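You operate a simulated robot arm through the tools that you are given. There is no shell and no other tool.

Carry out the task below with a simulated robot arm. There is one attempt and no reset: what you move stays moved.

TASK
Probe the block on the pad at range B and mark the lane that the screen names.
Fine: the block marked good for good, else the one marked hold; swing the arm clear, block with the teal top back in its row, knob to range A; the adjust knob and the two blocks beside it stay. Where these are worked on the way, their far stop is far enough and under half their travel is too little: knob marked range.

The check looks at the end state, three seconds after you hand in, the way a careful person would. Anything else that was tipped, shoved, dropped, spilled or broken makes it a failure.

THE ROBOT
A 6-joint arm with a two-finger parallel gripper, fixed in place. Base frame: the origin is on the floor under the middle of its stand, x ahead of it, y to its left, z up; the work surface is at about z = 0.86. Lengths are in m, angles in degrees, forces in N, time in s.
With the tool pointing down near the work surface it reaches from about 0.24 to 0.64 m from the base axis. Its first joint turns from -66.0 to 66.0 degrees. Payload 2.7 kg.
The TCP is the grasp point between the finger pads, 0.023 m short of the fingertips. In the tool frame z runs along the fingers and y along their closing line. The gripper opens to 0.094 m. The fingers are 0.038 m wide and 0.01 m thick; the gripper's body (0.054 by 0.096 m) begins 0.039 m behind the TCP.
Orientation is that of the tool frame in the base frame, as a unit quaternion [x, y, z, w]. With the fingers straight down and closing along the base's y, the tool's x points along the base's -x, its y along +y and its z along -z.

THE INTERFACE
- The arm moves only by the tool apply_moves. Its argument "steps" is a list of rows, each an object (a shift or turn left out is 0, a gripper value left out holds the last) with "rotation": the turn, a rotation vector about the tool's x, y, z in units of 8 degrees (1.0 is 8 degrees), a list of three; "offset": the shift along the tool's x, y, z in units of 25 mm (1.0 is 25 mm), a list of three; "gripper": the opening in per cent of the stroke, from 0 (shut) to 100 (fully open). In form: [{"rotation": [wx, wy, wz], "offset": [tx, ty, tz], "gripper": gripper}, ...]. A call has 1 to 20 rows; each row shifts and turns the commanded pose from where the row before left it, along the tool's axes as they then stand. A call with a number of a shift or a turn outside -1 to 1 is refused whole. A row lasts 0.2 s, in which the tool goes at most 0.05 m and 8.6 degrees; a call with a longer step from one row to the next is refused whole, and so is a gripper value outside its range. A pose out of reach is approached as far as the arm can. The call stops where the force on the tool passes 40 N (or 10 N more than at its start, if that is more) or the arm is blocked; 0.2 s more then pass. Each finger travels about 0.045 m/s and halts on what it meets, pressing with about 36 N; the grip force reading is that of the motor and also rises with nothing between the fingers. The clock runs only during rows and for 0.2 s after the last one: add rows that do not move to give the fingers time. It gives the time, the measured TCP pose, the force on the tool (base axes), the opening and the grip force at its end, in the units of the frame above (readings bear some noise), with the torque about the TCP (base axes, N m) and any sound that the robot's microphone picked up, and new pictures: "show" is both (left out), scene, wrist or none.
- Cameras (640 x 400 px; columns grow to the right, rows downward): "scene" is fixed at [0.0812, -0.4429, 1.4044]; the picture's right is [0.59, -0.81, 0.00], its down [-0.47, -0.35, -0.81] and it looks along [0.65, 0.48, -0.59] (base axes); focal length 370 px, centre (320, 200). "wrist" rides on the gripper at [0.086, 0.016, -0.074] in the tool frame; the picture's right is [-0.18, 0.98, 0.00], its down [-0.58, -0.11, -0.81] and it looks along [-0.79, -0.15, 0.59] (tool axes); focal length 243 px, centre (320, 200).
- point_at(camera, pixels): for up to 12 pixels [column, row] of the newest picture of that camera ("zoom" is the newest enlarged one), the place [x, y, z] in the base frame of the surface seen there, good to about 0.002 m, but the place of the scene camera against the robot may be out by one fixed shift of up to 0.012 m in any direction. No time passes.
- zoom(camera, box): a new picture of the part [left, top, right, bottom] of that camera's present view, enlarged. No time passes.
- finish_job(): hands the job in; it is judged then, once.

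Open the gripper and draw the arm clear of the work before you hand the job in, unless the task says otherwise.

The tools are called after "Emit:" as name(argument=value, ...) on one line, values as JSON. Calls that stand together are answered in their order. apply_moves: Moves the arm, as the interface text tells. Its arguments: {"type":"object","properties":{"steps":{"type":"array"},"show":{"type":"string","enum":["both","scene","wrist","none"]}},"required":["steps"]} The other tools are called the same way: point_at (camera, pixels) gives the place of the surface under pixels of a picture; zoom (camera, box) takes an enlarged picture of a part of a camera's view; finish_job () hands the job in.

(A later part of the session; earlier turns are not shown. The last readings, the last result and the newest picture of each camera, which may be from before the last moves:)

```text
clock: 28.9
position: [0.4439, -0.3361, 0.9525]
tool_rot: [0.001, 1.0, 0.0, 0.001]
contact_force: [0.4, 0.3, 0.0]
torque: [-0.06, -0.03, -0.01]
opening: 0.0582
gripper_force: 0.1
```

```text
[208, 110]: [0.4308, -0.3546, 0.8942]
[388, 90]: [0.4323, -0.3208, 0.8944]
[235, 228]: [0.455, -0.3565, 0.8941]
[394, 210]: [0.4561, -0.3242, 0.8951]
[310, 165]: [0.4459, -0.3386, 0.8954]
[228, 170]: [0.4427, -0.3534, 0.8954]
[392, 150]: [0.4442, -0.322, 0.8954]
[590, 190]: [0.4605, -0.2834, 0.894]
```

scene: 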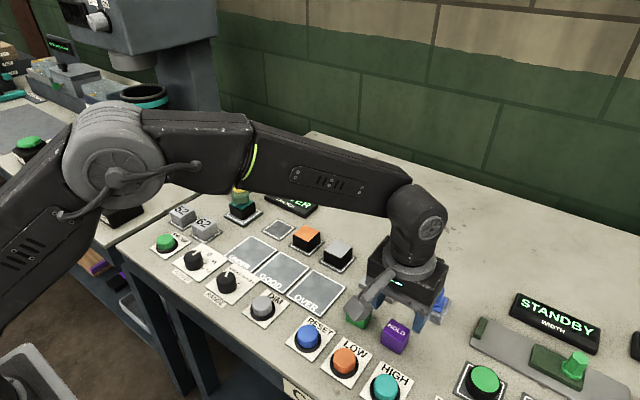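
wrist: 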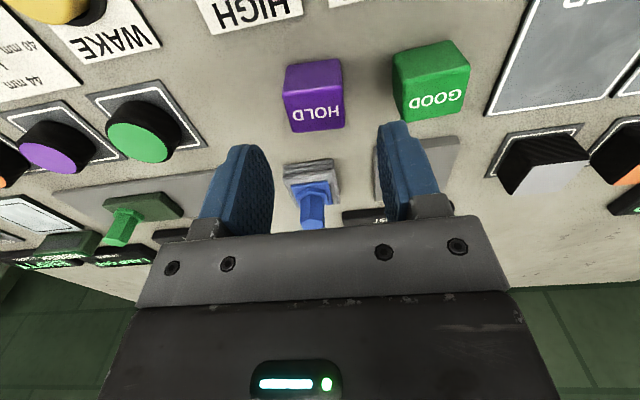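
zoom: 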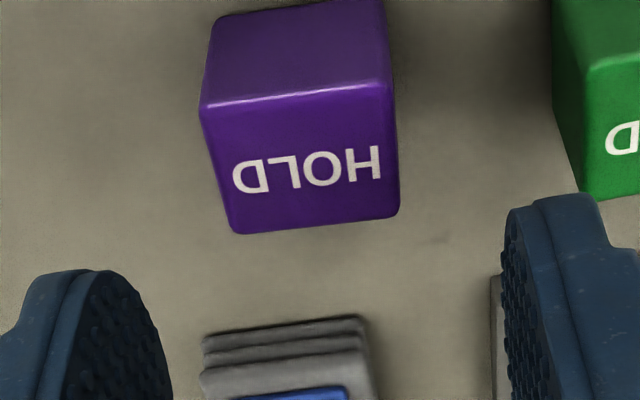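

Centre reads (0.4435,-0.339), so I shift 2 mm toward −y, descend to tips about 5 mm above the table, and grip.

Emit:
apply_moves(steps=[{"offset": [0, -0.08, 0.9]}, {"offset": [0, 0, 0.9]}, {"offset": [0, 0, 0.76]}, {"offset": [0, 0, 0]}, {"gripper": 25}, {"offset": [0, 0, 0]}, {"offset": [0, 0, 0]}, {"offset": [0, 0, 0]}])

```text
clock: 30.6
position: [0.4426, -0.3369, 0.8881]
tool_rot: [0.001, 1.0, 0.001, 0.001]
contact_force: [0.8, 0.1, 0.1]
torque: [0.02, -0.02, 0.04]
opening: 0.035
gripper_force: 35.8
```

scene: 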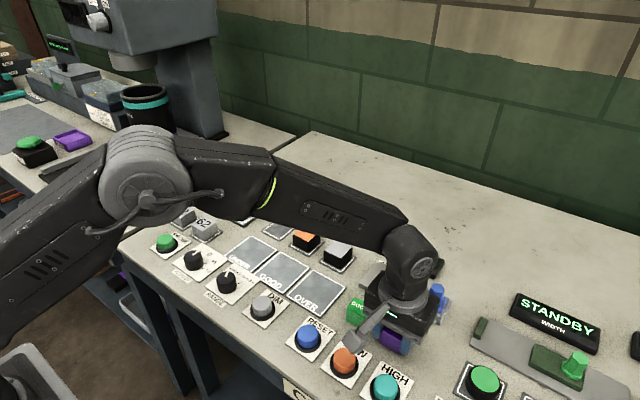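
wrist: 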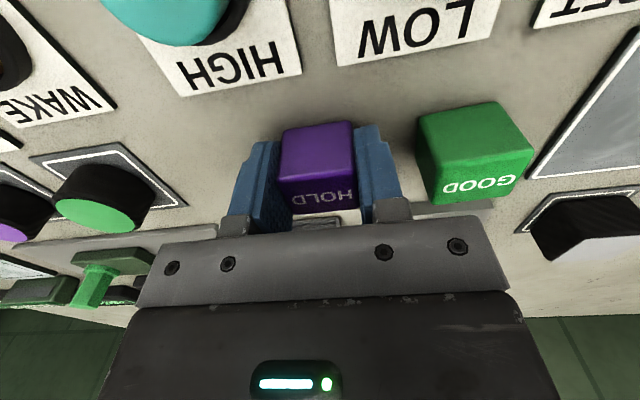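

The block is gripped (opening 0.035). I lift it clear and travel to over the OVER lane near (0.455,-0.172).

Emit:
apply_moves(steps=[{"offset": [0, 0, -0.5]}, {"offset": [0, 0, -1]}, {"offset": [0, 0, -1]}, {"offset": [0, 0, -1]}, {"offset": [0, 0.95, -0.5]}, {"offset": [0, 0.95, 0]}, {"offset": [0, 0.95, 0]}, {"offset": [0, 0.95, 0]}, {"offset": [-0.1, 0.95, 0]}, {"offset": [-0.2, 0.95, 0]}, {"offset": [-0.2, 0.9, 0]}, {"offset": [0, 0, 0]}])

Emit:
zoom(camera="wrist", box=[200, 0, 440, 150])

Emit:
zoom(camera="scene", box=[240, 220, 400, 320])

```text
clock: 33.2
position: [0.4574, -0.1685, 0.9882]
tool_rot: [0.001, 1.0, 0.0, 0.001]
contact_force: [0.7, -0.3, -1.0]
torque: [-0.03, 0.05, -0.02]
opening: 0.035
gripper_force: 36.0
```

scene: 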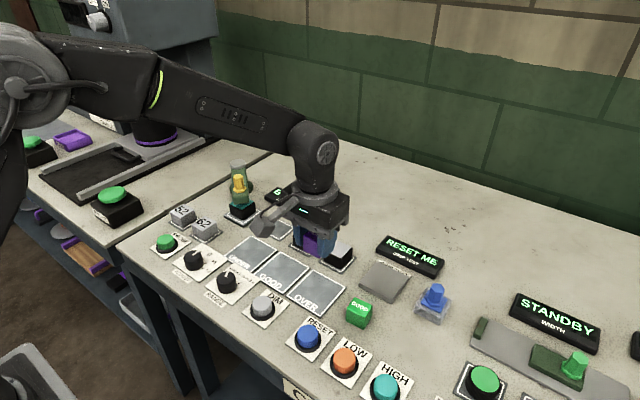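
wrist: 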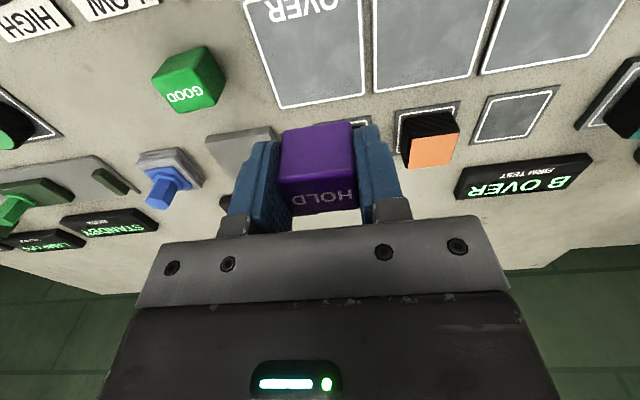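

```text
2.67 times, centred on (320, 75) of wrist
```

zoom: 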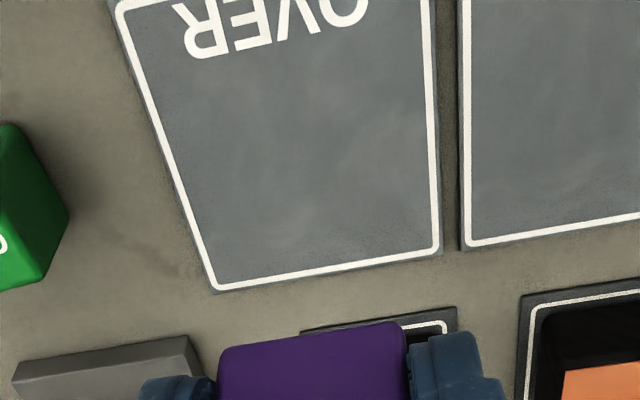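

```text
4.00 times, centred on (320, 270) of scene
```

zoom: 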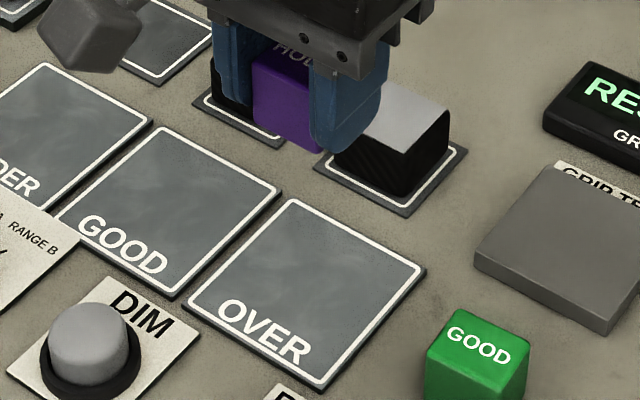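

The OVER plate is fully visible in the scene zoom and mostly in the wrist zoom. I measure its corners in both.

Emit:
point_at(camera="zoom", pixels=[[190, 302], [320, 386], [422, 270], [293, 200], [300, 285], [270, 330], [500, 340], [380, 130]])

Emit:
point_at(camera="wrist", pixels=[[282, 108], [364, 95], [244, 2], [300, 50], [361, 3], [432, 148], [398, 108], [522, 120]])

```text
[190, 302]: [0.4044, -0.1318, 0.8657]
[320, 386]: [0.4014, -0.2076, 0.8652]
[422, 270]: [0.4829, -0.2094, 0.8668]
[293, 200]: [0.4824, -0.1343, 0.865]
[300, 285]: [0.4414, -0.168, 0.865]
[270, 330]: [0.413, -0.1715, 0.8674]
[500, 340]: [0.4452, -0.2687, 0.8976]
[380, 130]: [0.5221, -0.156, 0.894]
```

```text
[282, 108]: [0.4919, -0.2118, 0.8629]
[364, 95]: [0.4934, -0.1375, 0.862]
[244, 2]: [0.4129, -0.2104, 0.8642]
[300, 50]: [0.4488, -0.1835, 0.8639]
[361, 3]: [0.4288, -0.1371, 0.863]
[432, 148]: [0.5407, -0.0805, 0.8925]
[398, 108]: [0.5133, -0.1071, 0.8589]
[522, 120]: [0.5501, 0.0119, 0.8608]
```

The OVER plate's centre is (0.452,-0.1745), its top about 3–4 mm above the table. I centre the block and lower it to just above the plate.

Emit:
apply_moves(steps=[{"offset": [0.12, -0.12, 0.8]}, {"offset": [0, 0, 1]}, {"offset": [0, 0, 1]}, {"offset": [0, 0, 0.6]}, {"offset": [0, 0, 0.25]}, {"offset": [0, 0, 0.08]}, {"offset": [0, 0, 0]}])

Emit:
zoom(camera="scene", box=[260, 240, 380, 315])

```text
clock: 34.9
position: [0.4524, -0.1751, 0.8933]
tool_rot: [0.001, 1.0, 0.0, 0.001]
contact_force: [1.0, -0.7, -0.8]
torque: [-0.02, 0.0, -0.03]
opening: 0.0351
gripper_force: 35.7
```

scene: 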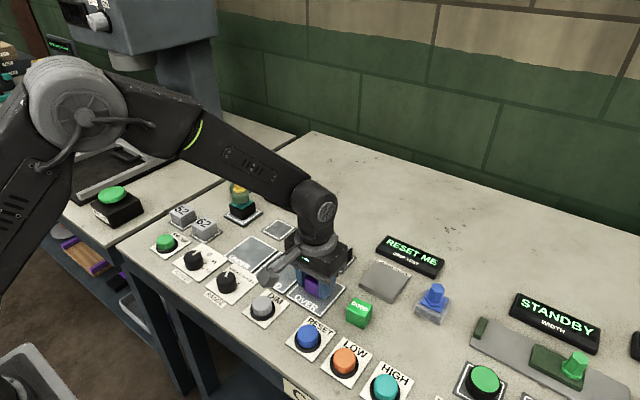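
wrist: 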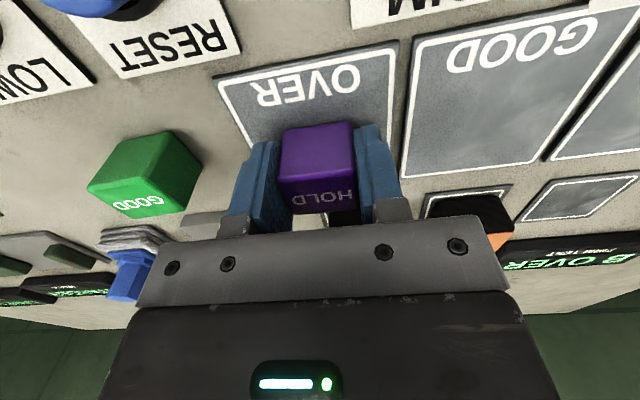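

```text
5.33 times, centred on (320, 278) of scene
```

zoom: 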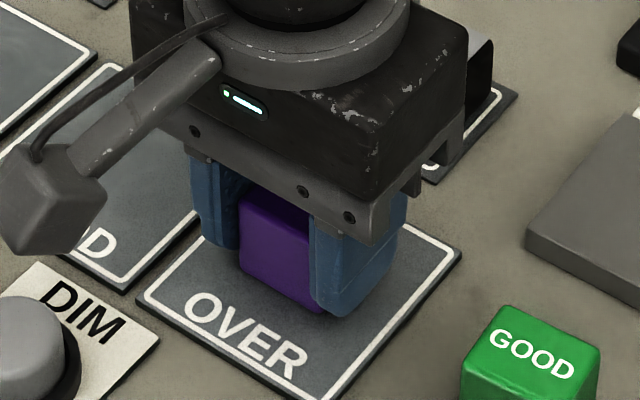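

No contact yet at TCP z 0.893. I lower a further 2 mm gently and watch the vertical force.

Emit:
apply_moves(steps=[{"offset": [0, 0, 0.06]}, {"offset": [0, 0, 0]}], show="none")

```text
clock: 35.5
position: [0.4528, -0.1748, 0.8937]
tool_rot: [0.001, 1.0, -0.001, 0.001]
contact_force: [-1.2, 0.9, 3.3]
torque: [0.03, 0.01, -0.03]
opening: 0.0348
gripper_force: 36.3
```

Vertical force rose to 3.3 N, so the block is touching the plate. I open and lift straight off.

Emit:
apply_moves(steps=[{"gripper": 62}, {"offset": [0, 0, 0]}, {"offset": [0, 0, 0]}, {"offset": [0, 0, -0.3]}, {"offset": [0, 0, -0.8]}, {"offset": [0, 0, -1]}, {"offset": [0, 0, -1]}, {"offset": [0, 0, -1]}, {"offset": [0, 0, -1]}, {"offset": [0, 0, 0]}])

Emit:
zoom(camera="scene", box=[260, 240, 380, 315])

```text
clock: 37.6
position: [0.4516, -0.1738, 1.0213]
tool_rot: [0.001, 1.0, -0.001, 0.001]
contact_force: [0.1, 0.2, -0.7]
torque: [-0.03, 0.01, -0.01]
opening: 0.0585
gripper_force: 0.1
```

scene: 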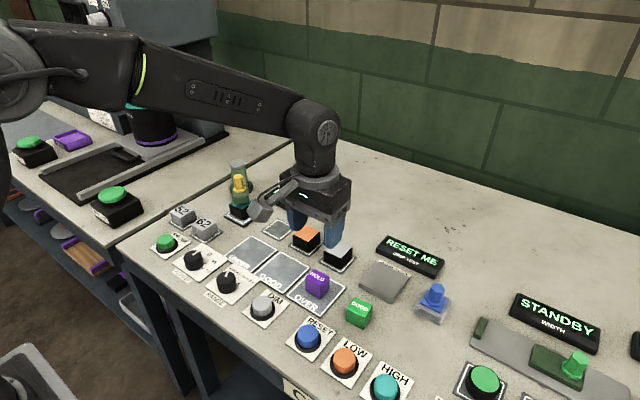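
wrist: 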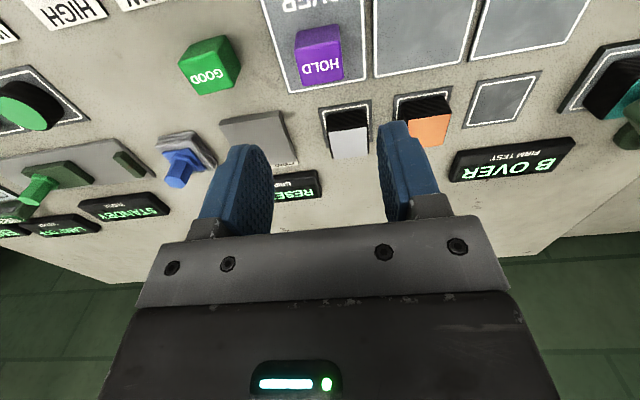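

```text
5.33 times, centred on (320, 278) of scene
```

zoom: 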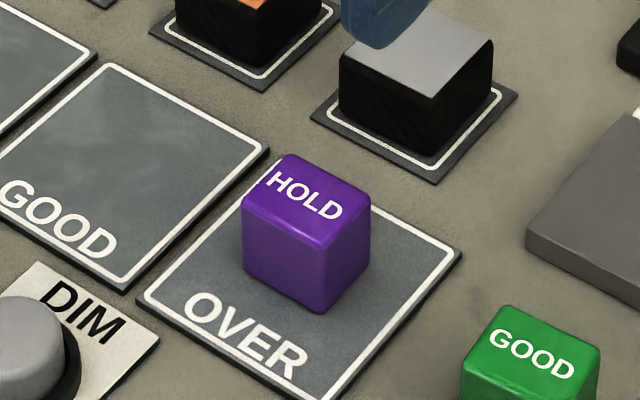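

HOLD stands upright inside the OVER plate. Now I travel toward the tester arm at a safe height (z≈1.10) to study its pivot and the yellow hex handle.

Emit:
apply_moves(steps=[{"offset": [0, 0.94, -0.5]}, {"offset": [0, 0.94, -0.5]}, {"offset": [0, 0.94, -0.5]}, {"offset": [0, 0.94, -0.5]}, {"offset": [0, 0.94, -0.5]}, {"offset": [0, 0.94, -0.5]}, {"offset": [0, 0.94, 0]}, {"offset": [0, 0.94, 0]}, {"offset": [0, 0.94, 0]}, {"offset": [0, 0.94, 0]}, {"offset": [0, 0, 0]}])

Emit:
zoom(camera="wrist", box=[260, 20, 460, 145])

Emit:
zoom(camera="scene", box=[200, 150, 280, 200])

```text
clock: 40.0
position: [0.4536, 0.0613, 1.0933]
tool_rot: [0.0, 1.0, 0.001, 0.002]
contact_force: [0.1, 0.4, 0.6]
torque: [-0.02, 0.02, 0.04]
opening: 0.0585
gripper_force: 0.1
```

scene: 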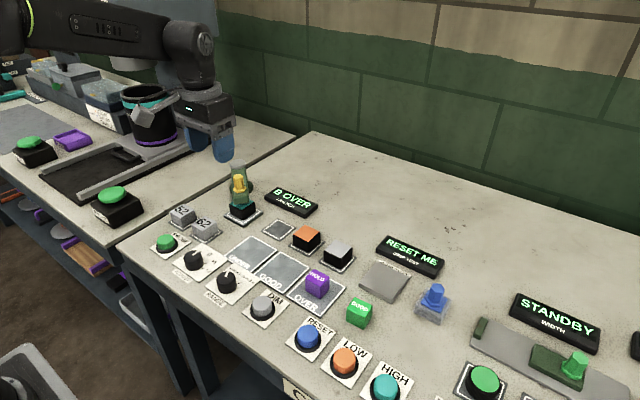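
wrist: 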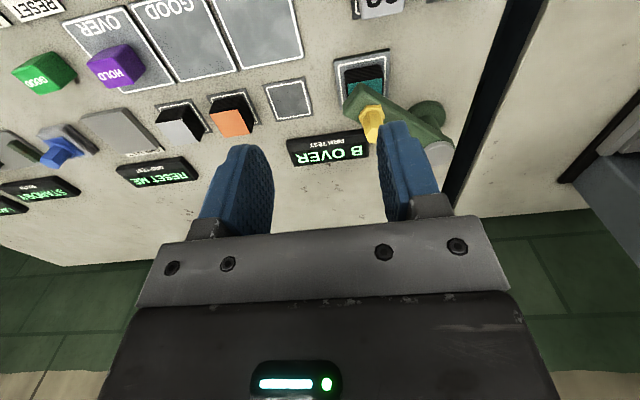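

```text
3.20 times, centred on (360, 82) of wrist
```

zoom: 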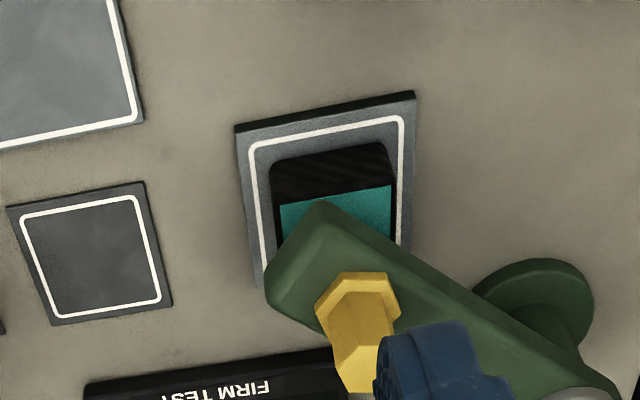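

```text
8.00 times, centred on (240, 175) of scene
```

zoom: 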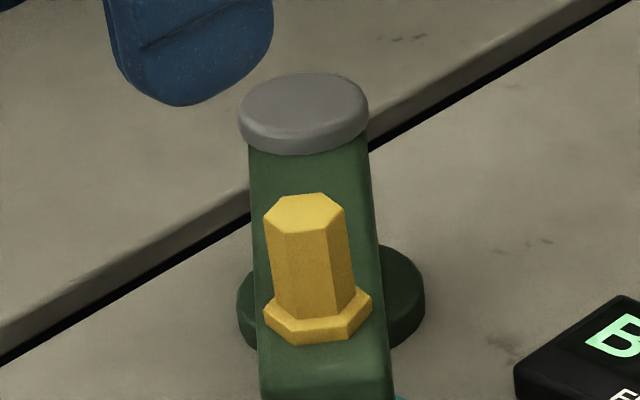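

The arm is a horizontal bar from the grey-capped post to above the block, with the yellow handle on its top. I measure cap, bar edges, handle and block top.

Emit:
point_at(camera="wrist", pixels=[[440, 152], [371, 110], [373, 125], [348, 100], [360, 85], [382, 100], [400, 118], [430, 108], [366, 80], [362, 93], [347, 110], [357, 118]])

Emit:
point_at(camera="zoom", pixels=[[245, 105], [365, 100], [302, 78], [302, 145], [302, 110], [305, 205], [270, 225], [345, 215], [315, 270], [320, 340], [260, 390], [390, 385]])

```text
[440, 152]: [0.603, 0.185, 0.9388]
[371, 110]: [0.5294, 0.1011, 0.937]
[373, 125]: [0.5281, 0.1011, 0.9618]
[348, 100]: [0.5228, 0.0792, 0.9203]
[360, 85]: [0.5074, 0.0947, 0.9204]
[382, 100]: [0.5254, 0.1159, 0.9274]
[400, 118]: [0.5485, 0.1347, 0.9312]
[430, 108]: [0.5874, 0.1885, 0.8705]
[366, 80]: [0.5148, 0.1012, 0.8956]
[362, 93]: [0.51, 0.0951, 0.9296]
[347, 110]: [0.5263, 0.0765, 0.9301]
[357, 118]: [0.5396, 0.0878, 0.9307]
```

```text
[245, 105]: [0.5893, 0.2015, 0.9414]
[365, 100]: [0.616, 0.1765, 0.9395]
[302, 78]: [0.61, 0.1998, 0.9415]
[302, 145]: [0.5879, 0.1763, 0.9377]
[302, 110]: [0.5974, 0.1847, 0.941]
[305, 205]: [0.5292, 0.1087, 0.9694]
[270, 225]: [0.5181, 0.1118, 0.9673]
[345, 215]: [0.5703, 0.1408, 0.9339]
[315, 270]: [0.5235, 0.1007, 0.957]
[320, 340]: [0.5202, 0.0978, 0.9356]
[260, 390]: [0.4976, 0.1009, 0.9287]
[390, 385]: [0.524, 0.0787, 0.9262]
```

The post axis is near (0.607,0.186), the handle near (0.537,0.104) with its top at z≈0.968, bar top z≈0.930, block top z≈0.896. I check the gap under the bar and the pad edges more closely before choosing the swing.

Emit:
zoom(camera="scene", box=[216, 186, 264, 226])

Emit:
point_at(camera="scene", pixels=[[234, 199], [248, 201], [236, 202], [243, 204], [232, 203], [254, 204], [243, 221], [262, 213], [224, 215], [237, 196], [247, 197], [241, 193]])

```text
10.00 times, centred on (240, 206) of scene
```

zoom: 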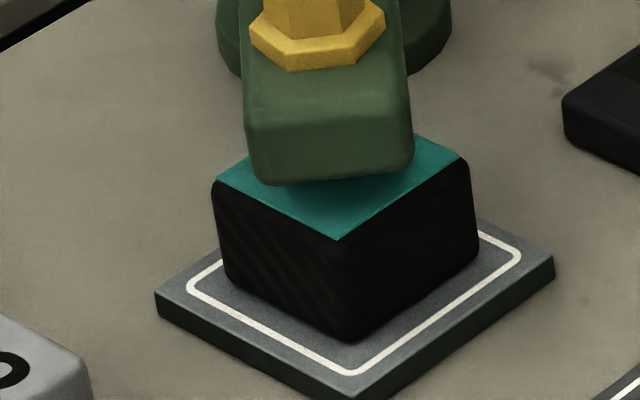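

```text
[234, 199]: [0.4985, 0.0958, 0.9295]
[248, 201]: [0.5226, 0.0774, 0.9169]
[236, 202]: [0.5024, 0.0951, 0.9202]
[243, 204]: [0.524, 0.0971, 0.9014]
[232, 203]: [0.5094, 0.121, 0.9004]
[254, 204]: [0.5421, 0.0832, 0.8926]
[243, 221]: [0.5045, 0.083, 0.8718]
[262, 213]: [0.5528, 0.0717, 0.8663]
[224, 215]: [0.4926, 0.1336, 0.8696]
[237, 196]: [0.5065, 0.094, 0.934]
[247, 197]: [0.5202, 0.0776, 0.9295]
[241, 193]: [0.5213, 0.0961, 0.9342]
```

There's an open gap of about 20 mm between bar and block top, so the arm can swing freely. I plan to grip the yellow handle with the fingers closing along the swing direction, so I move above it and turn the hand about 50° counter-clockwise for a closer look.

Emit:
apply_moves(steps=[{"offset": [-0.83, 0.43, 0.1]}, {"offset": [-0.83, 0.43, 0.1]}, {"offset": [-0.83, 0.43, 0.1]}, {"offset": [-0.83, 0.43, 0.1]}, {"rotation": [0, 0, -1], "offset": [0, 0, 0.2]}, {"rotation": [0, 0, -1], "offset": [0, 0, 0.2]}, {"rotation": [0, 0, -1], "offset": [0, 0, 0.2]}, {"rotation": [0, 0, -1], "offset": [0, 0, 0.2]}, {"rotation": [0, 0, -1], "offset": [0, 0, 0.2]}, {"rotation": [0, 0, -1], "offset": [0, 0, 0.2]}, {"offset": [0, 0, 0]}])

Emit:
zoom(camera="wrist", box=[220, 30, 420, 155])

```text
clock: 42.5
position: [0.5365, 0.1035, 1.0557]
tool_rot: [-0.407, 0.914, -0.001, 0.0]
contact_force: [0.7, -0.4, -0.1]
torque: [0.03, 0.0, -0.02]
opening: 0.0584
gripper_force: 0.0
```

scene: 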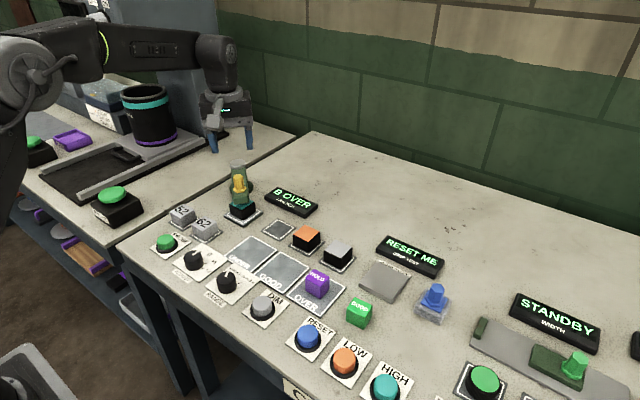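
wrist: 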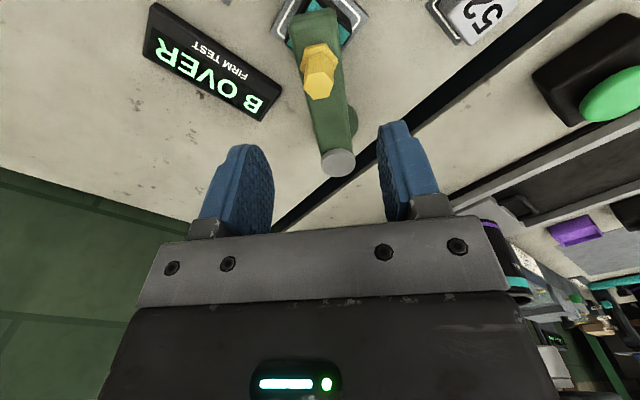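

```text
3.20 times, centred on (320, 92) of wrist
```

zoom: 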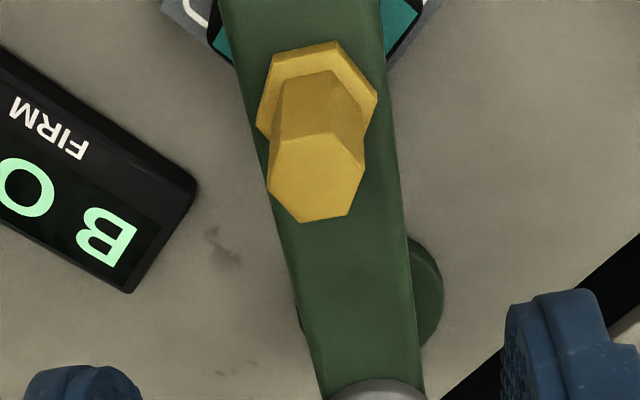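

The view looks along the bar toward the post; handle top is at zoom (316,177), cap at wrist (338,162). I measure them.

Emit:
point_at(camera="zoom", pixels=[[316, 177], [272, 190], [360, 165], [325, 140], [328, 215], [320, 60], [240, 120], [390, 100], [300, 330], [415, 330], [370, 390]])

Emit:
point_at(camera="wrist", pixels=[[338, 163], [322, 160], [354, 162], [338, 174], [290, 20], [335, 12], [312, 5]])

```text
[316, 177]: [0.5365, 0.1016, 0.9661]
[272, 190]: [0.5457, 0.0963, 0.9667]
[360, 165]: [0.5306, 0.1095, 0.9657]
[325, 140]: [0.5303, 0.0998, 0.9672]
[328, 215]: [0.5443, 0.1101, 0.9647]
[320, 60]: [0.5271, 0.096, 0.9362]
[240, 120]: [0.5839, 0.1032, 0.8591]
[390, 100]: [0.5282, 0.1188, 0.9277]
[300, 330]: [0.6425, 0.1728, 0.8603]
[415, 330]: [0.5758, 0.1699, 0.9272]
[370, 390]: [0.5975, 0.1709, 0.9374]
```

```text
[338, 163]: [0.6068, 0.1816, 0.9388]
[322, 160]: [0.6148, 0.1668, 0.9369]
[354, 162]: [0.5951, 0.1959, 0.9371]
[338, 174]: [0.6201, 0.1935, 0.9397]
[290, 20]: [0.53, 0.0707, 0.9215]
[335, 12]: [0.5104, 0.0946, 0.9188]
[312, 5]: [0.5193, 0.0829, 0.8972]
```

Axis ≈ (0.607,0.182), handle ≈ (0.5375,0.103), radius ≈ 0.105, and the fingers already straddle it along the swing tangent. I descend to tips at z≈0.944 (above the handle's flange) and grip.

Emit:
apply_moves(steps=[{"offset": [0, 0, 1]}, {"offset": [0, 0, 1]}, {"offset": [0, 0, 1]}, {"offset": [0, 0, 0.5]}, {"offset": [0, 0, 0]}])

Emit:
zoom(camera="wrist", box=[220, 90, 420, 215])

Emit:
zoom(camera="scene", box=[190, 140, 290, 203])

```text
clock: 43.6
position: [0.535, 0.1042, 0.9678]
tool_rot: [-0.406, 0.914, 0.0, 0.001]
contact_force: [0.4, 0.0, 0.2]
torque: [-0.01, 0.01, 0.0]
opening: 0.0585
gripper_force: 0.0
```

scene: 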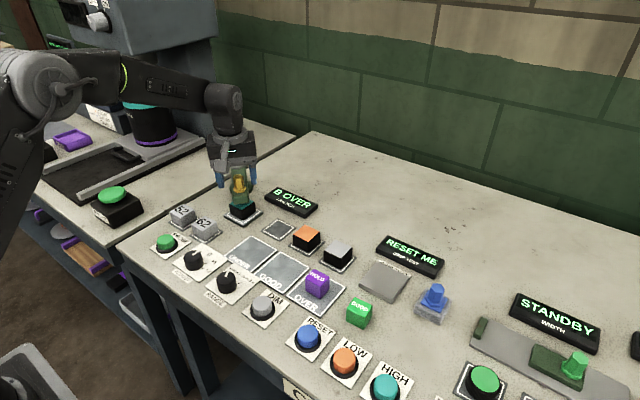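
wrist: 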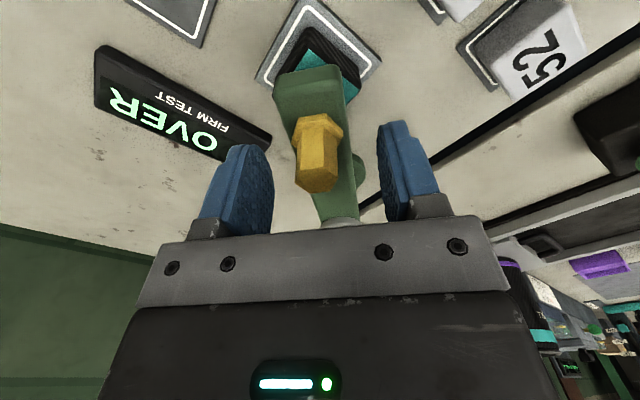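

```text
3.20 times, centred on (320, 152) of wrist
```

zoom: 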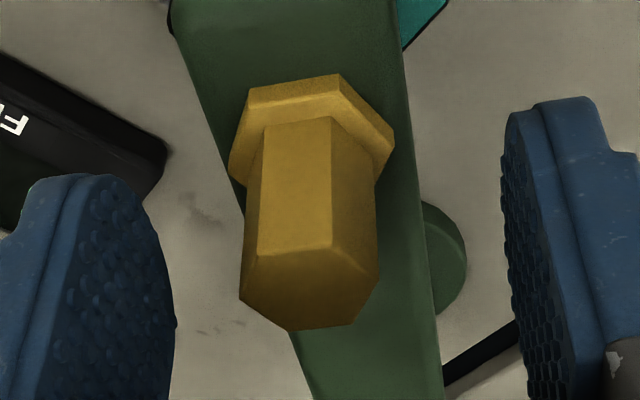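

```text
6.35 times, centred on (240, 172) of scene
```

zoom: 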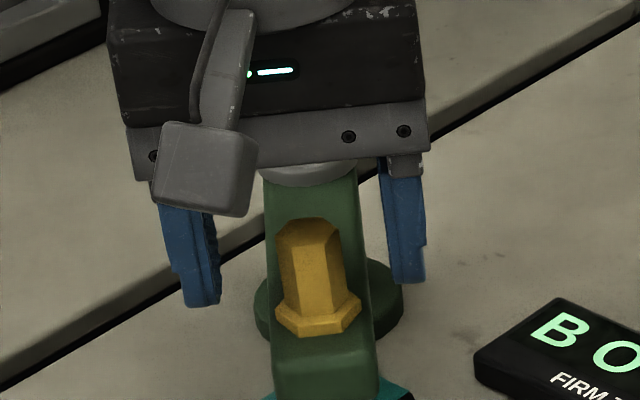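

In the wrist zoom the handle top (310,290) coincides with the TCP, so the fingers straddle it. I close on it.

Emit:
apply_moves(steps=[{"gripper": 10}, {"offset": [0, 0, 0]}, {"offset": [0, 0, 0]}, {"offset": [0, 0, 0]}], show="wrist")

```text
clock: 44.6
position: [0.5352, 0.1029, 0.9702]
tool_rot: [-0.406, 0.914, 0.0, 0.001]
contact_force: [-0.1, -1.0, 0.9]
torque: [0.25, 0.35, -0.05]
opening: 0.0217
gripper_force: 44.8
```

wrist: 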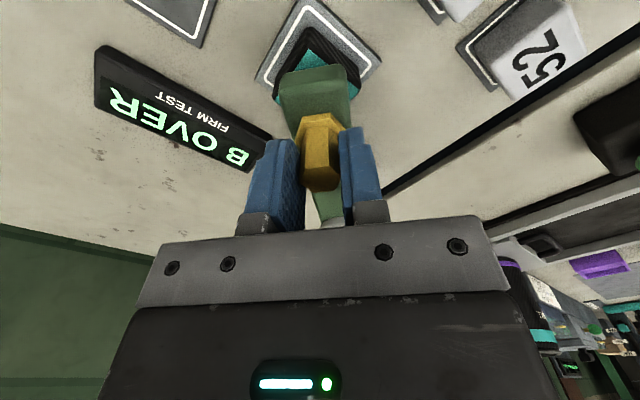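

The handle is held (opening 0.0217). I swing clockwise a first 16° along the arc and check forces.

Emit:
apply_moves(steps=[{"rotation": [0, 0, 1], "offset": [-0.041, 0.585, 0]}, {"rotation": [0, 0, 1], "offset": [-0.041, 0.585, 0]}, {"offset": [0, 0, 0]}])

```text
clock: 45.5
position: [0.5159, 0.126, 0.9696]
tool_rot: [-0.274, 0.962, -0.001, 0.001]
contact_force: [-0.5, 2.4, 7.4]
torque: [-0.33, 1.29, 0.2]
opening: 0.0216
gripper_force: 44.9
```

scene: 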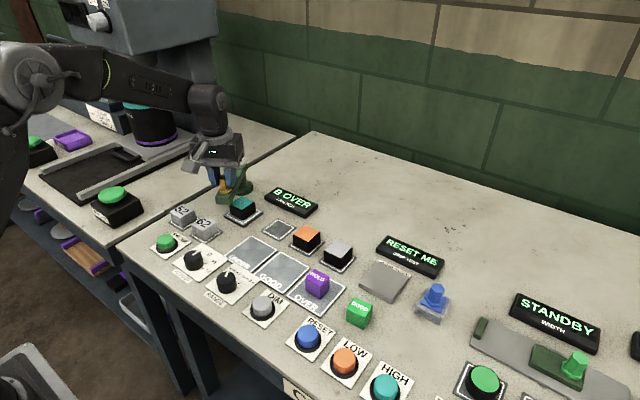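
wrist: 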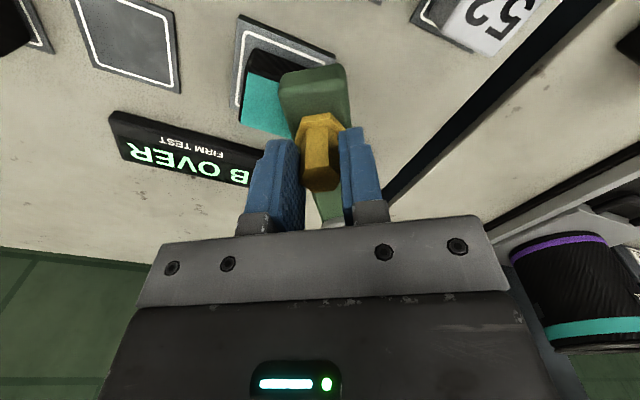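

The arm follows easily with small forces. I continue clockwise another 32°.

Emit:
apply_moves(steps=[{"rotation": [0, 0, 1], "offset": [-0.041, 0.585, 0]}, {"rotation": [0, 0, 1], "offset": [-0.041, 0.585, 0]}, {"rotation": [0, 0, 1], "offset": [-0.041, 0.585, 0]}, {"rotation": [0, 0, 1], "offset": [-0.041, 0.585, 0]}, {"offset": [0, 0, 0]}])

```text
clock: 46.6
position: [0.4989, 0.1825, 0.9699]
tool_rot: [0.001, 1.0, 0.0, -0.002]
contact_force: [-31.2, 0.1, 11.8]
torque: [0.55, -0.34, 0.0]
opening: 0.0216
gripper_force: 45.4
```

scene: 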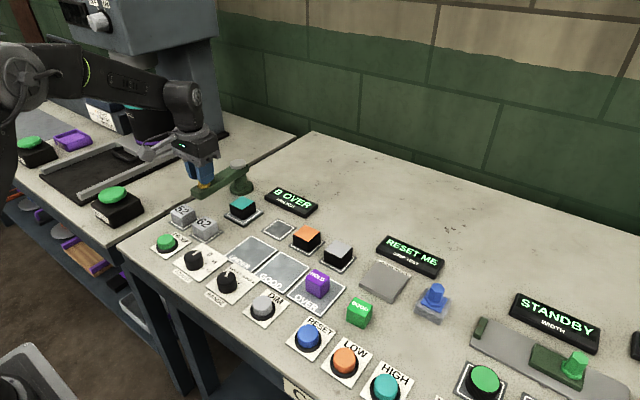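
wrist: 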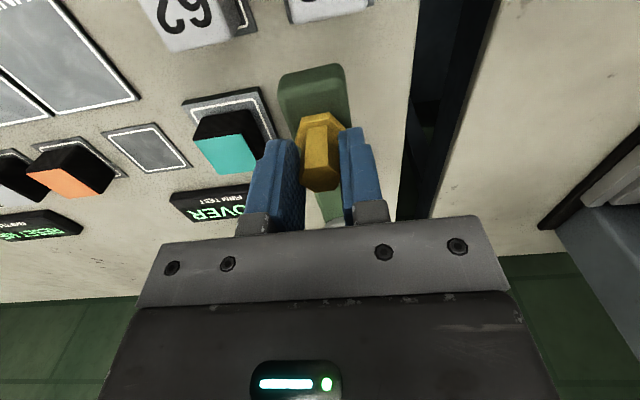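

The arm has swung 48°, pointing along −x, but 31 N builds up radially because my arc is slightly too tight. I ease 3 mm outward and read the force again.

Emit:
apply_moves(steps=[{"offset": [0.06, 0, 0]}, {"offset": [0.06, 0, 0]}, {"offset": [0, 0, 0]}], show="none")

```text
clock: 47.5
position: [0.4994, 0.1807, 0.9697]
tool_rot: [0.0, 1.0, 0.0, 0.003]
contact_force: [2.3, -1.3, 6.4]
torque: [0.27, 0.56, -0.1]
opening: 0.0215
gripper_force: 45.0
```

Force relaxed to about 2 N. I continue another 24° with the corrected radius (≈0.109).

Emit:
apply_moves(steps=[{"rotation": [0, 0, 1], "offset": [-0.042, 0.605, 0]}, {"rotation": [0, 0, 1], "offset": [-0.042, 0.605, 0]}, {"offset": [0, 0, 0]}])

```text
clock: 48.2
position: [0.5028, 0.2117, 0.9697]
tool_rot: [0.141, 0.99, 0.002, 0.002]
contact_force: [8.7, -1.8, 12.8]
torque: [-0.58, -0.04, -0.07]
opening: 0.0216
gripper_force: 45.0
```

scene: 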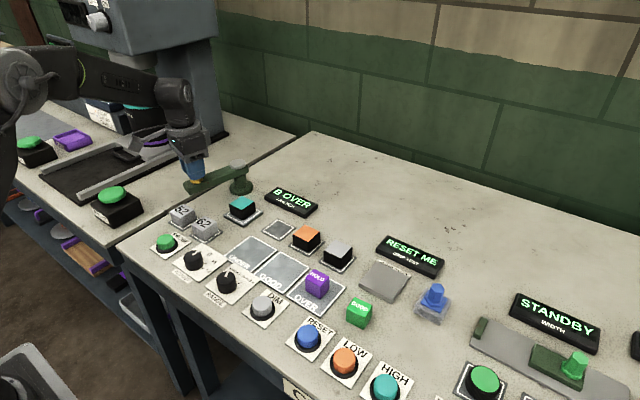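
wrist: 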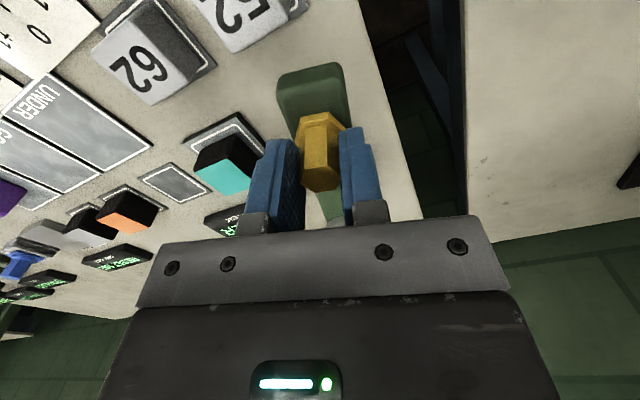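

Now 64° swung with modest force. I continue up to 16° more toward its stop, easing slightly inward.

Emit:
apply_moves(steps=[{"rotation": [0, 0, 1], "offset": [-0.07, 0.6, 0]}, {"rotation": [0, 0, 1], "offset": [-0.06, 0.6, 0]}, {"offset": [0, 0, 0]}])

```text
clock: 48.8
position: [0.5075, 0.2256, 0.9686]
tool_rot: [0.246, 0.969, -0.008, -0.006]
contact_force: [-12.7, -8.6, 6.2]
torque: [0.36, -0.36, -0.26]
opening: 0.0214
gripper_force: 44.6
stopped in row 2: the force on the tool passed its limit at 55 N (the readings are from after the stop); the commanded pose is now the measured one
```

scene: 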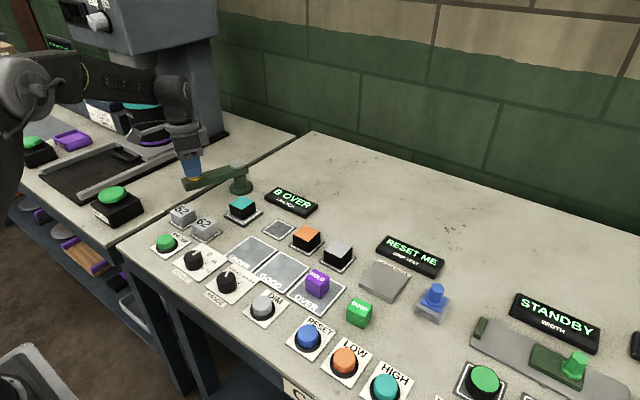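
wrist: 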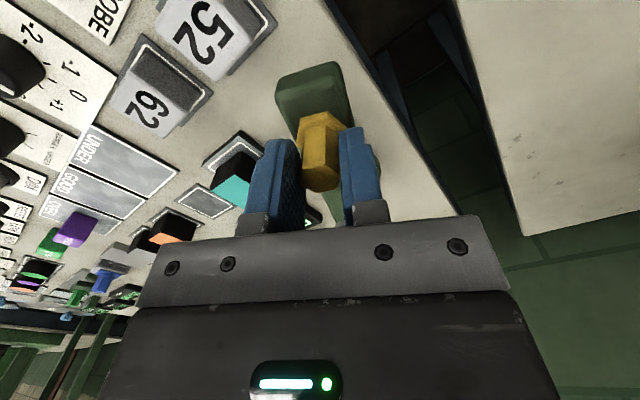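

The swing ended at a hard stop after roughly 75°, so the arm is at its far end, well off the pad. I release the handle, rise clear, and level the hand.

Emit:
apply_moves(steps=[{"gripper": 60}, {"offset": [0, 0, 0]}, {"offset": [0, 0, 0]}, {"offset": [0, 0, -0.5]}, {"offset": [0, 0, -1]}, {"offset": [0, 0, -1]}, {"offset": [0, 0, -1]}, {"rotation": [-0.132, -0.055, 0]}, {"offset": [0, 0, 0]}])

Emit:
zoom(camera="scene", box=[160, 140, 300, 227])

```text
clock: 50.8
position: [0.5105, 0.228, 1.0559]
tool_rot: [0.245, 0.97, 0.0, 0.0]
contact_force: [0.1, 0.1, 0.0]
torque: [0.02, -0.01, 0.0]
opening: 0.0564
gripper_force: 0.0
```

scene: 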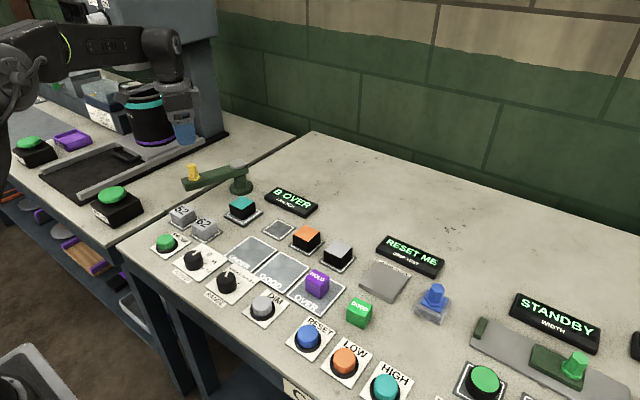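
wrist: 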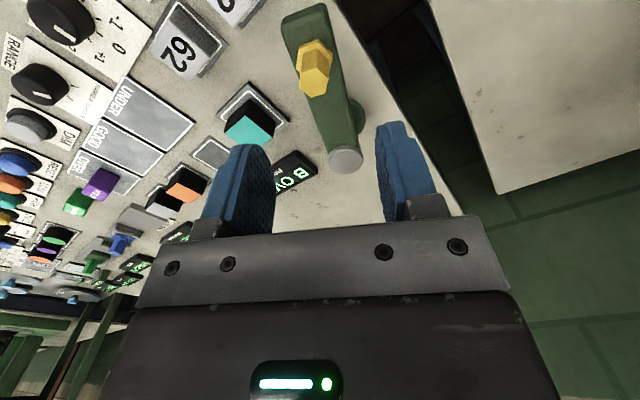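

```text
4.57 times, centred on (230, 184) of scene
```

zoom: 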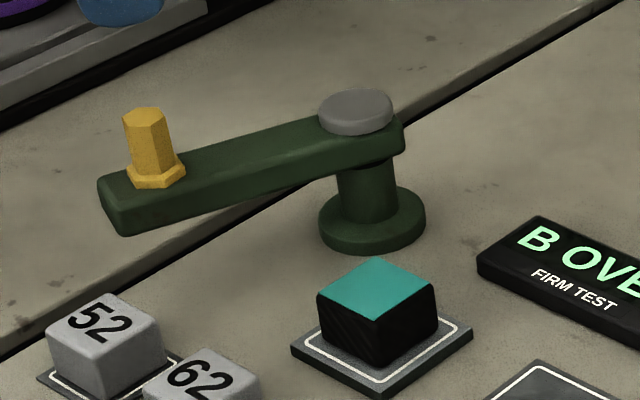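

The arm now points away with the teal block fully free on the pad. I square the hand and move above the teal block at about (0.5325,0.0995).

Emit:
apply_moves(steps=[{"rotation": [0, 0, -0.89]}, {"rotation": [0, 0, -0.89]}, {"rotation": [0, 0, -0.89]}, {"rotation": [0, 0, -0.89]}, {"offset": [-0.05, -0.9, 0]}, {"offset": [-0.05, -0.9, 0]}, {"offset": [-0.05, -0.9, 0]}, {"offset": [-0.05, -0.9, 0]}, {"offset": [-0.1, -0.9, 0]}, {"offset": [-0.1, -0.6, 0]}, {"offset": [0, 0, 0]}])

Emit:
zoom(camera="wrist", box=[200, 0, 440, 150])

```text
clock: 53.2
position: [0.5204, 0.0993, 1.056]
tool_rot: [-0.002, 1.0, 0.001, 0.001]
contact_force: [0.1, 0.7, -0.6]
torque: [0.01, -0.02, 0.01]
opening: 0.0565
gripper_force: 0.0
```

scene: 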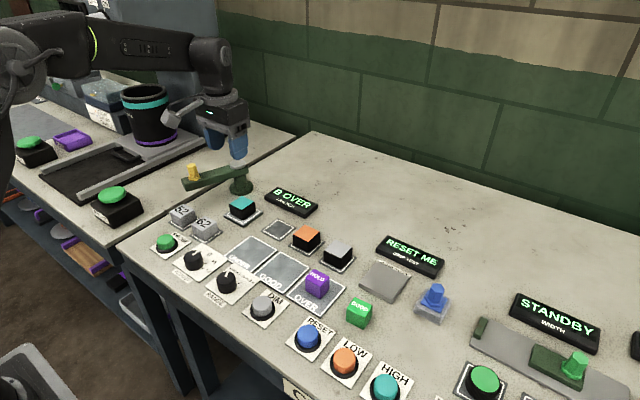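
wrist: 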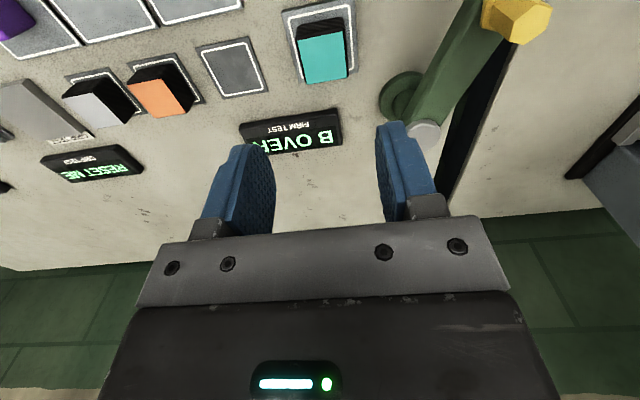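

```text
2.67 times, centred on (320, 75) of wrist
```

zoom: 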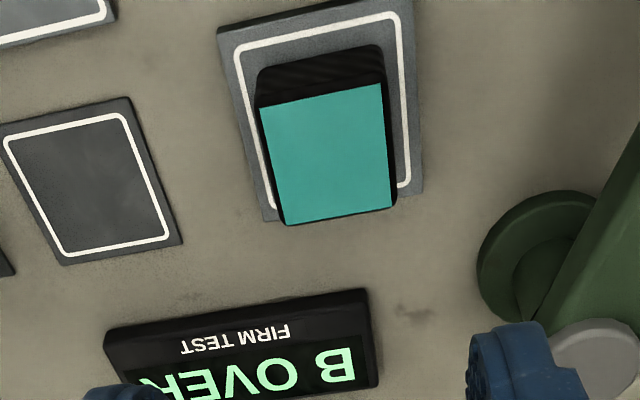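

The teal block's top spans zoom (260,105)–(393,210), the empty row slot is at zoom (90,185). I measure both, plus the neighbouring orange slot for the row line.

Emit:
point_at(camera="zoom", pixels=[[263, 109], [380, 86], [287, 222], [391, 206], [325, 155], [222, 40], [412, 5], [8, 130], [128, 100], [65, 262], [180, 240], [92, 182]])

Emit:
point_at(camera="wrist", pixels=[[125, 65], [172, 55], [147, 120], [205, 100], [160, 95], [100, 105], [66, 78], [270, 80], [402, 92], [425, 133]])

```text
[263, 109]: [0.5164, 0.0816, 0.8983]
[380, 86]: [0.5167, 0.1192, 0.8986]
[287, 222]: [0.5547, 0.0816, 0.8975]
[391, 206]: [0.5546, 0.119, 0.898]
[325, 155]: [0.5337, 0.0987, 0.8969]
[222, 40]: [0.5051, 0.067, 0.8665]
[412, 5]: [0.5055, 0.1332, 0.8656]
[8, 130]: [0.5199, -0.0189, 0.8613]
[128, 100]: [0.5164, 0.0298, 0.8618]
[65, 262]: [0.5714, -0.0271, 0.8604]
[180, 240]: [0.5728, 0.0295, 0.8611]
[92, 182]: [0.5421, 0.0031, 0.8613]
```

```text
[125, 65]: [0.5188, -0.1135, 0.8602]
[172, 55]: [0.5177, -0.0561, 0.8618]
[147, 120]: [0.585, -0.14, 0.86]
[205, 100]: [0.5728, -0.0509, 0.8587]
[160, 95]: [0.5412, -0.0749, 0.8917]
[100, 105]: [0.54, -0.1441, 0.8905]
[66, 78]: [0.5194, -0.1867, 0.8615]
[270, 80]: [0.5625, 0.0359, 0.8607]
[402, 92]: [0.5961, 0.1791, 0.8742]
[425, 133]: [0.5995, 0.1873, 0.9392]
```

Teal block centre is (0.5355,0.1003), top 0.898, about 38 mm wide; the empty slot centre is (0.544,0.0015). I shift 15 mm ahead and go partly down to check alignment.

Emit:
apply_moves(steps=[{"offset": [-0.6, 0, 0], "gripper": 65}, {"offset": [0, 0, 1]}, {"offset": [0, 0, 1]}, {"offset": [0, 0, 1]}, {"offset": [0, 0, 1]}, {"offset": [0, 0, 0]}])

Emit:
zoom(camera="wrist", box=[200, 60, 440, 210])

```text
clock: 54.6
position: [0.5375, 0.1011, 0.9557]
tool_rot: [-0.001, 1.0, 0.0, 0.001]
contact_force: [-0.3, -0.1, 0.2]
torque: [0.03, 0.0, 0.01]
opening: 0.0613
gripper_force: 0.1
```

scene: 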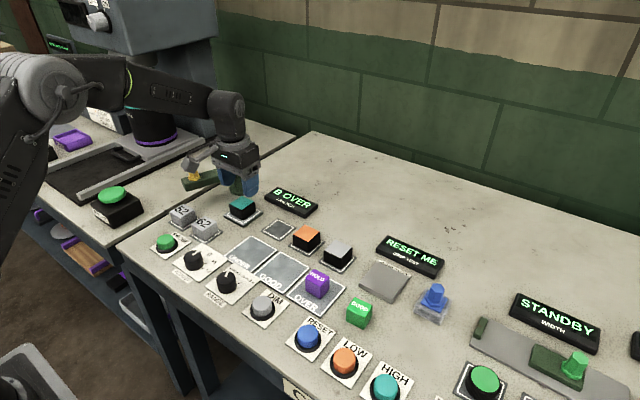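
wrist: 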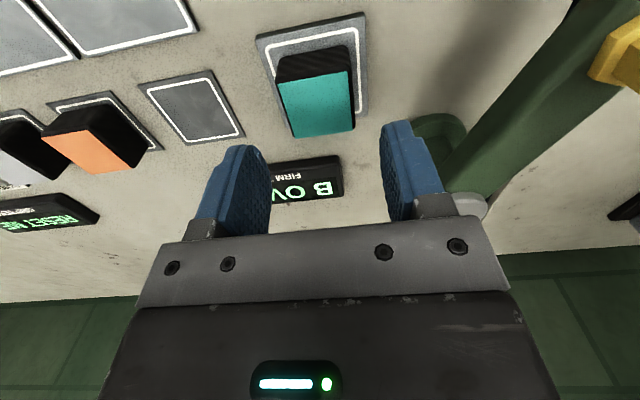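

```text
2.67 times, centred on (320, 135) of wrist
```

zoom: 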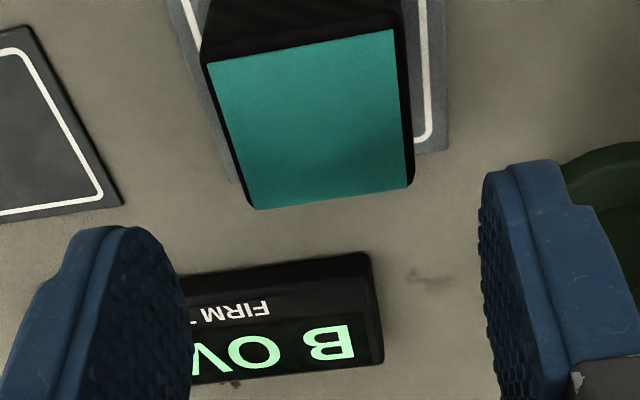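

The fingers straddle the block. I re-measure its corners from here.

Emit:
point_at(camera="zoom", pixels=[[210, 68], [392, 34], [252, 206], [407, 186], [310, 125], [118, 200], [30, 40], [435, 150]])

```text
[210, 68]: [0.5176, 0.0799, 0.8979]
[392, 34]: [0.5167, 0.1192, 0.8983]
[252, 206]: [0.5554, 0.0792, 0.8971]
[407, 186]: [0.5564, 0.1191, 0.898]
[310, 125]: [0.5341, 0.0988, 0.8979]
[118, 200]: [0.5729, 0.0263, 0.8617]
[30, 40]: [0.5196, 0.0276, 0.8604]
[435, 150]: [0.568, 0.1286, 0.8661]
```

Centre (0.5365,0.0993), aligned within 1 mm. I descend to tips about 5 mm above the pad and grip.

Emit:
apply_moves(steps=[{"offset": [-0.04, -0.04, 0.9]}, {"offset": [0, 0, 0.9]}, {"offset": [0, 0, 0.65]}, {"offset": [0, 0, 0]}, {"gripper": 32}, {"offset": [0, 0, 0]}, {"offset": [0, 0, 0]}, {"offset": [0, 0, 0]}])

```text
clock: 56.4
position: [0.5359, 0.0991, 0.8933]
tool_rot: [-0.002, 1.0, 0.001, 0.001]
contact_force: [0.0, 0.1, 0.3]
torque: [0.0, -0.01, 0.0]
opening: 0.0431
gripper_force: 35.2
```

scene: 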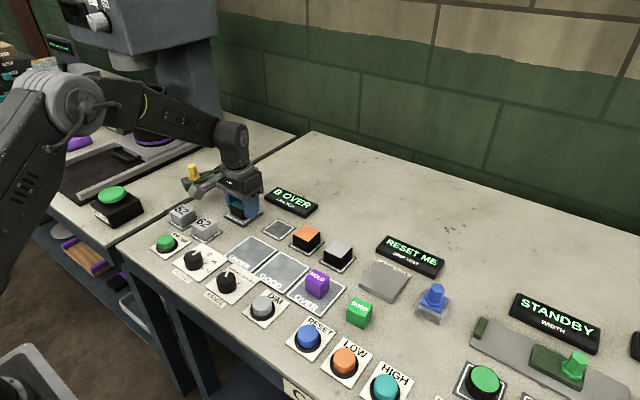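
wrist: 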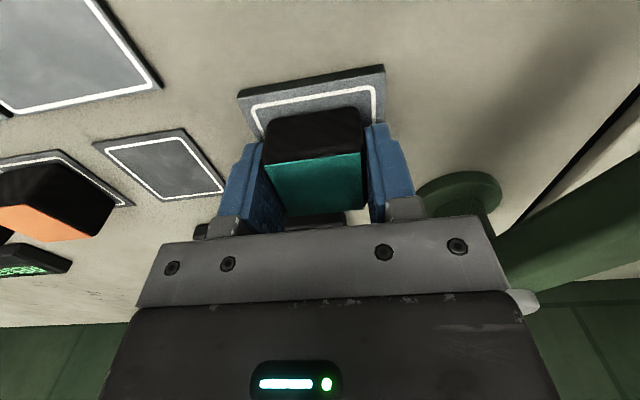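

The block is held (opening 0.043). I lift it 60 mm and carry it to above the empty slot.

Emit:
apply_moves(steps=[{"offset": [0, 0, -0.4]}, {"offset": [0, 0, -1]}, {"offset": [0, 0, -1]}, {"offset": [-0.06, -0.79, 0]}, {"offset": [-0.06, -0.78, 0]}, {"offset": [-0.06, -0.78, 0]}, {"offset": [-0.06, -0.78, 0]}, {"offset": [-0.06, -0.78, 0]}, {"offset": [0, 0, 0]}])

Emit:
zoom(camera="wrist", box=[200, 40, 440, 190])

Emit:
zoom(camera="scene", box=[230, 170, 342, 240])

```text
clock: 58.4
position: [0.5431, 0.0008, 0.9524]
tool_rot: [-0.002, 1.0, 0.001, 0.002]
contact_force: [0.2, -0.4, -1.4]
torque: [-0.03, 0.0, -0.02]
opening: 0.0433
gripper_force: 36.2
```

scene: 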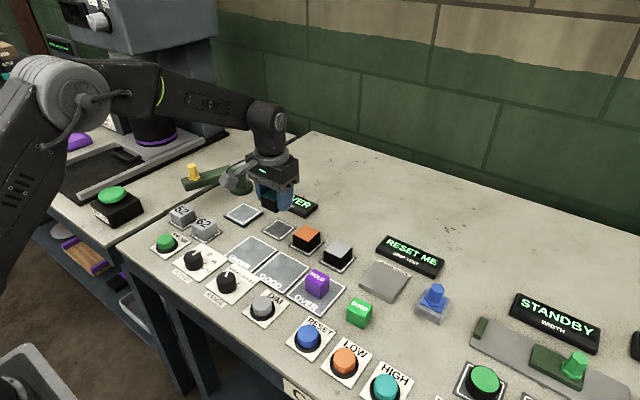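
wrist: 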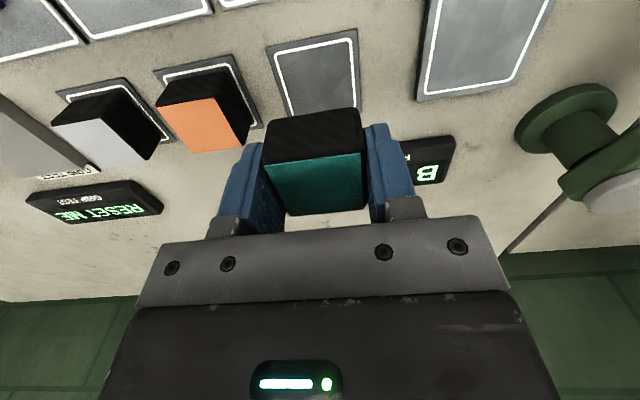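

```text
2.67 times, centred on (320, 115) of wrist
```

zoom: 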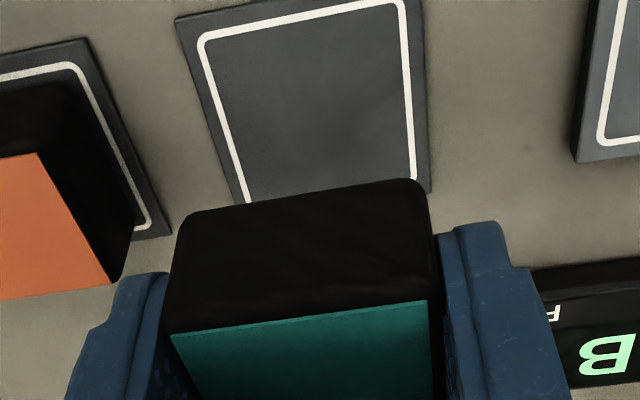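

```text
5.71 times, centred on (286, 205) of scene
```

zoom: 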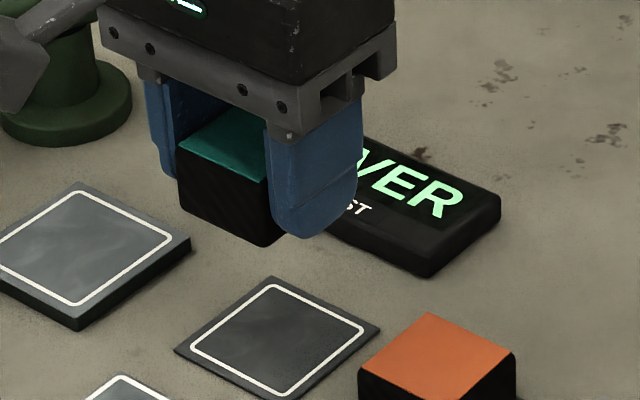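

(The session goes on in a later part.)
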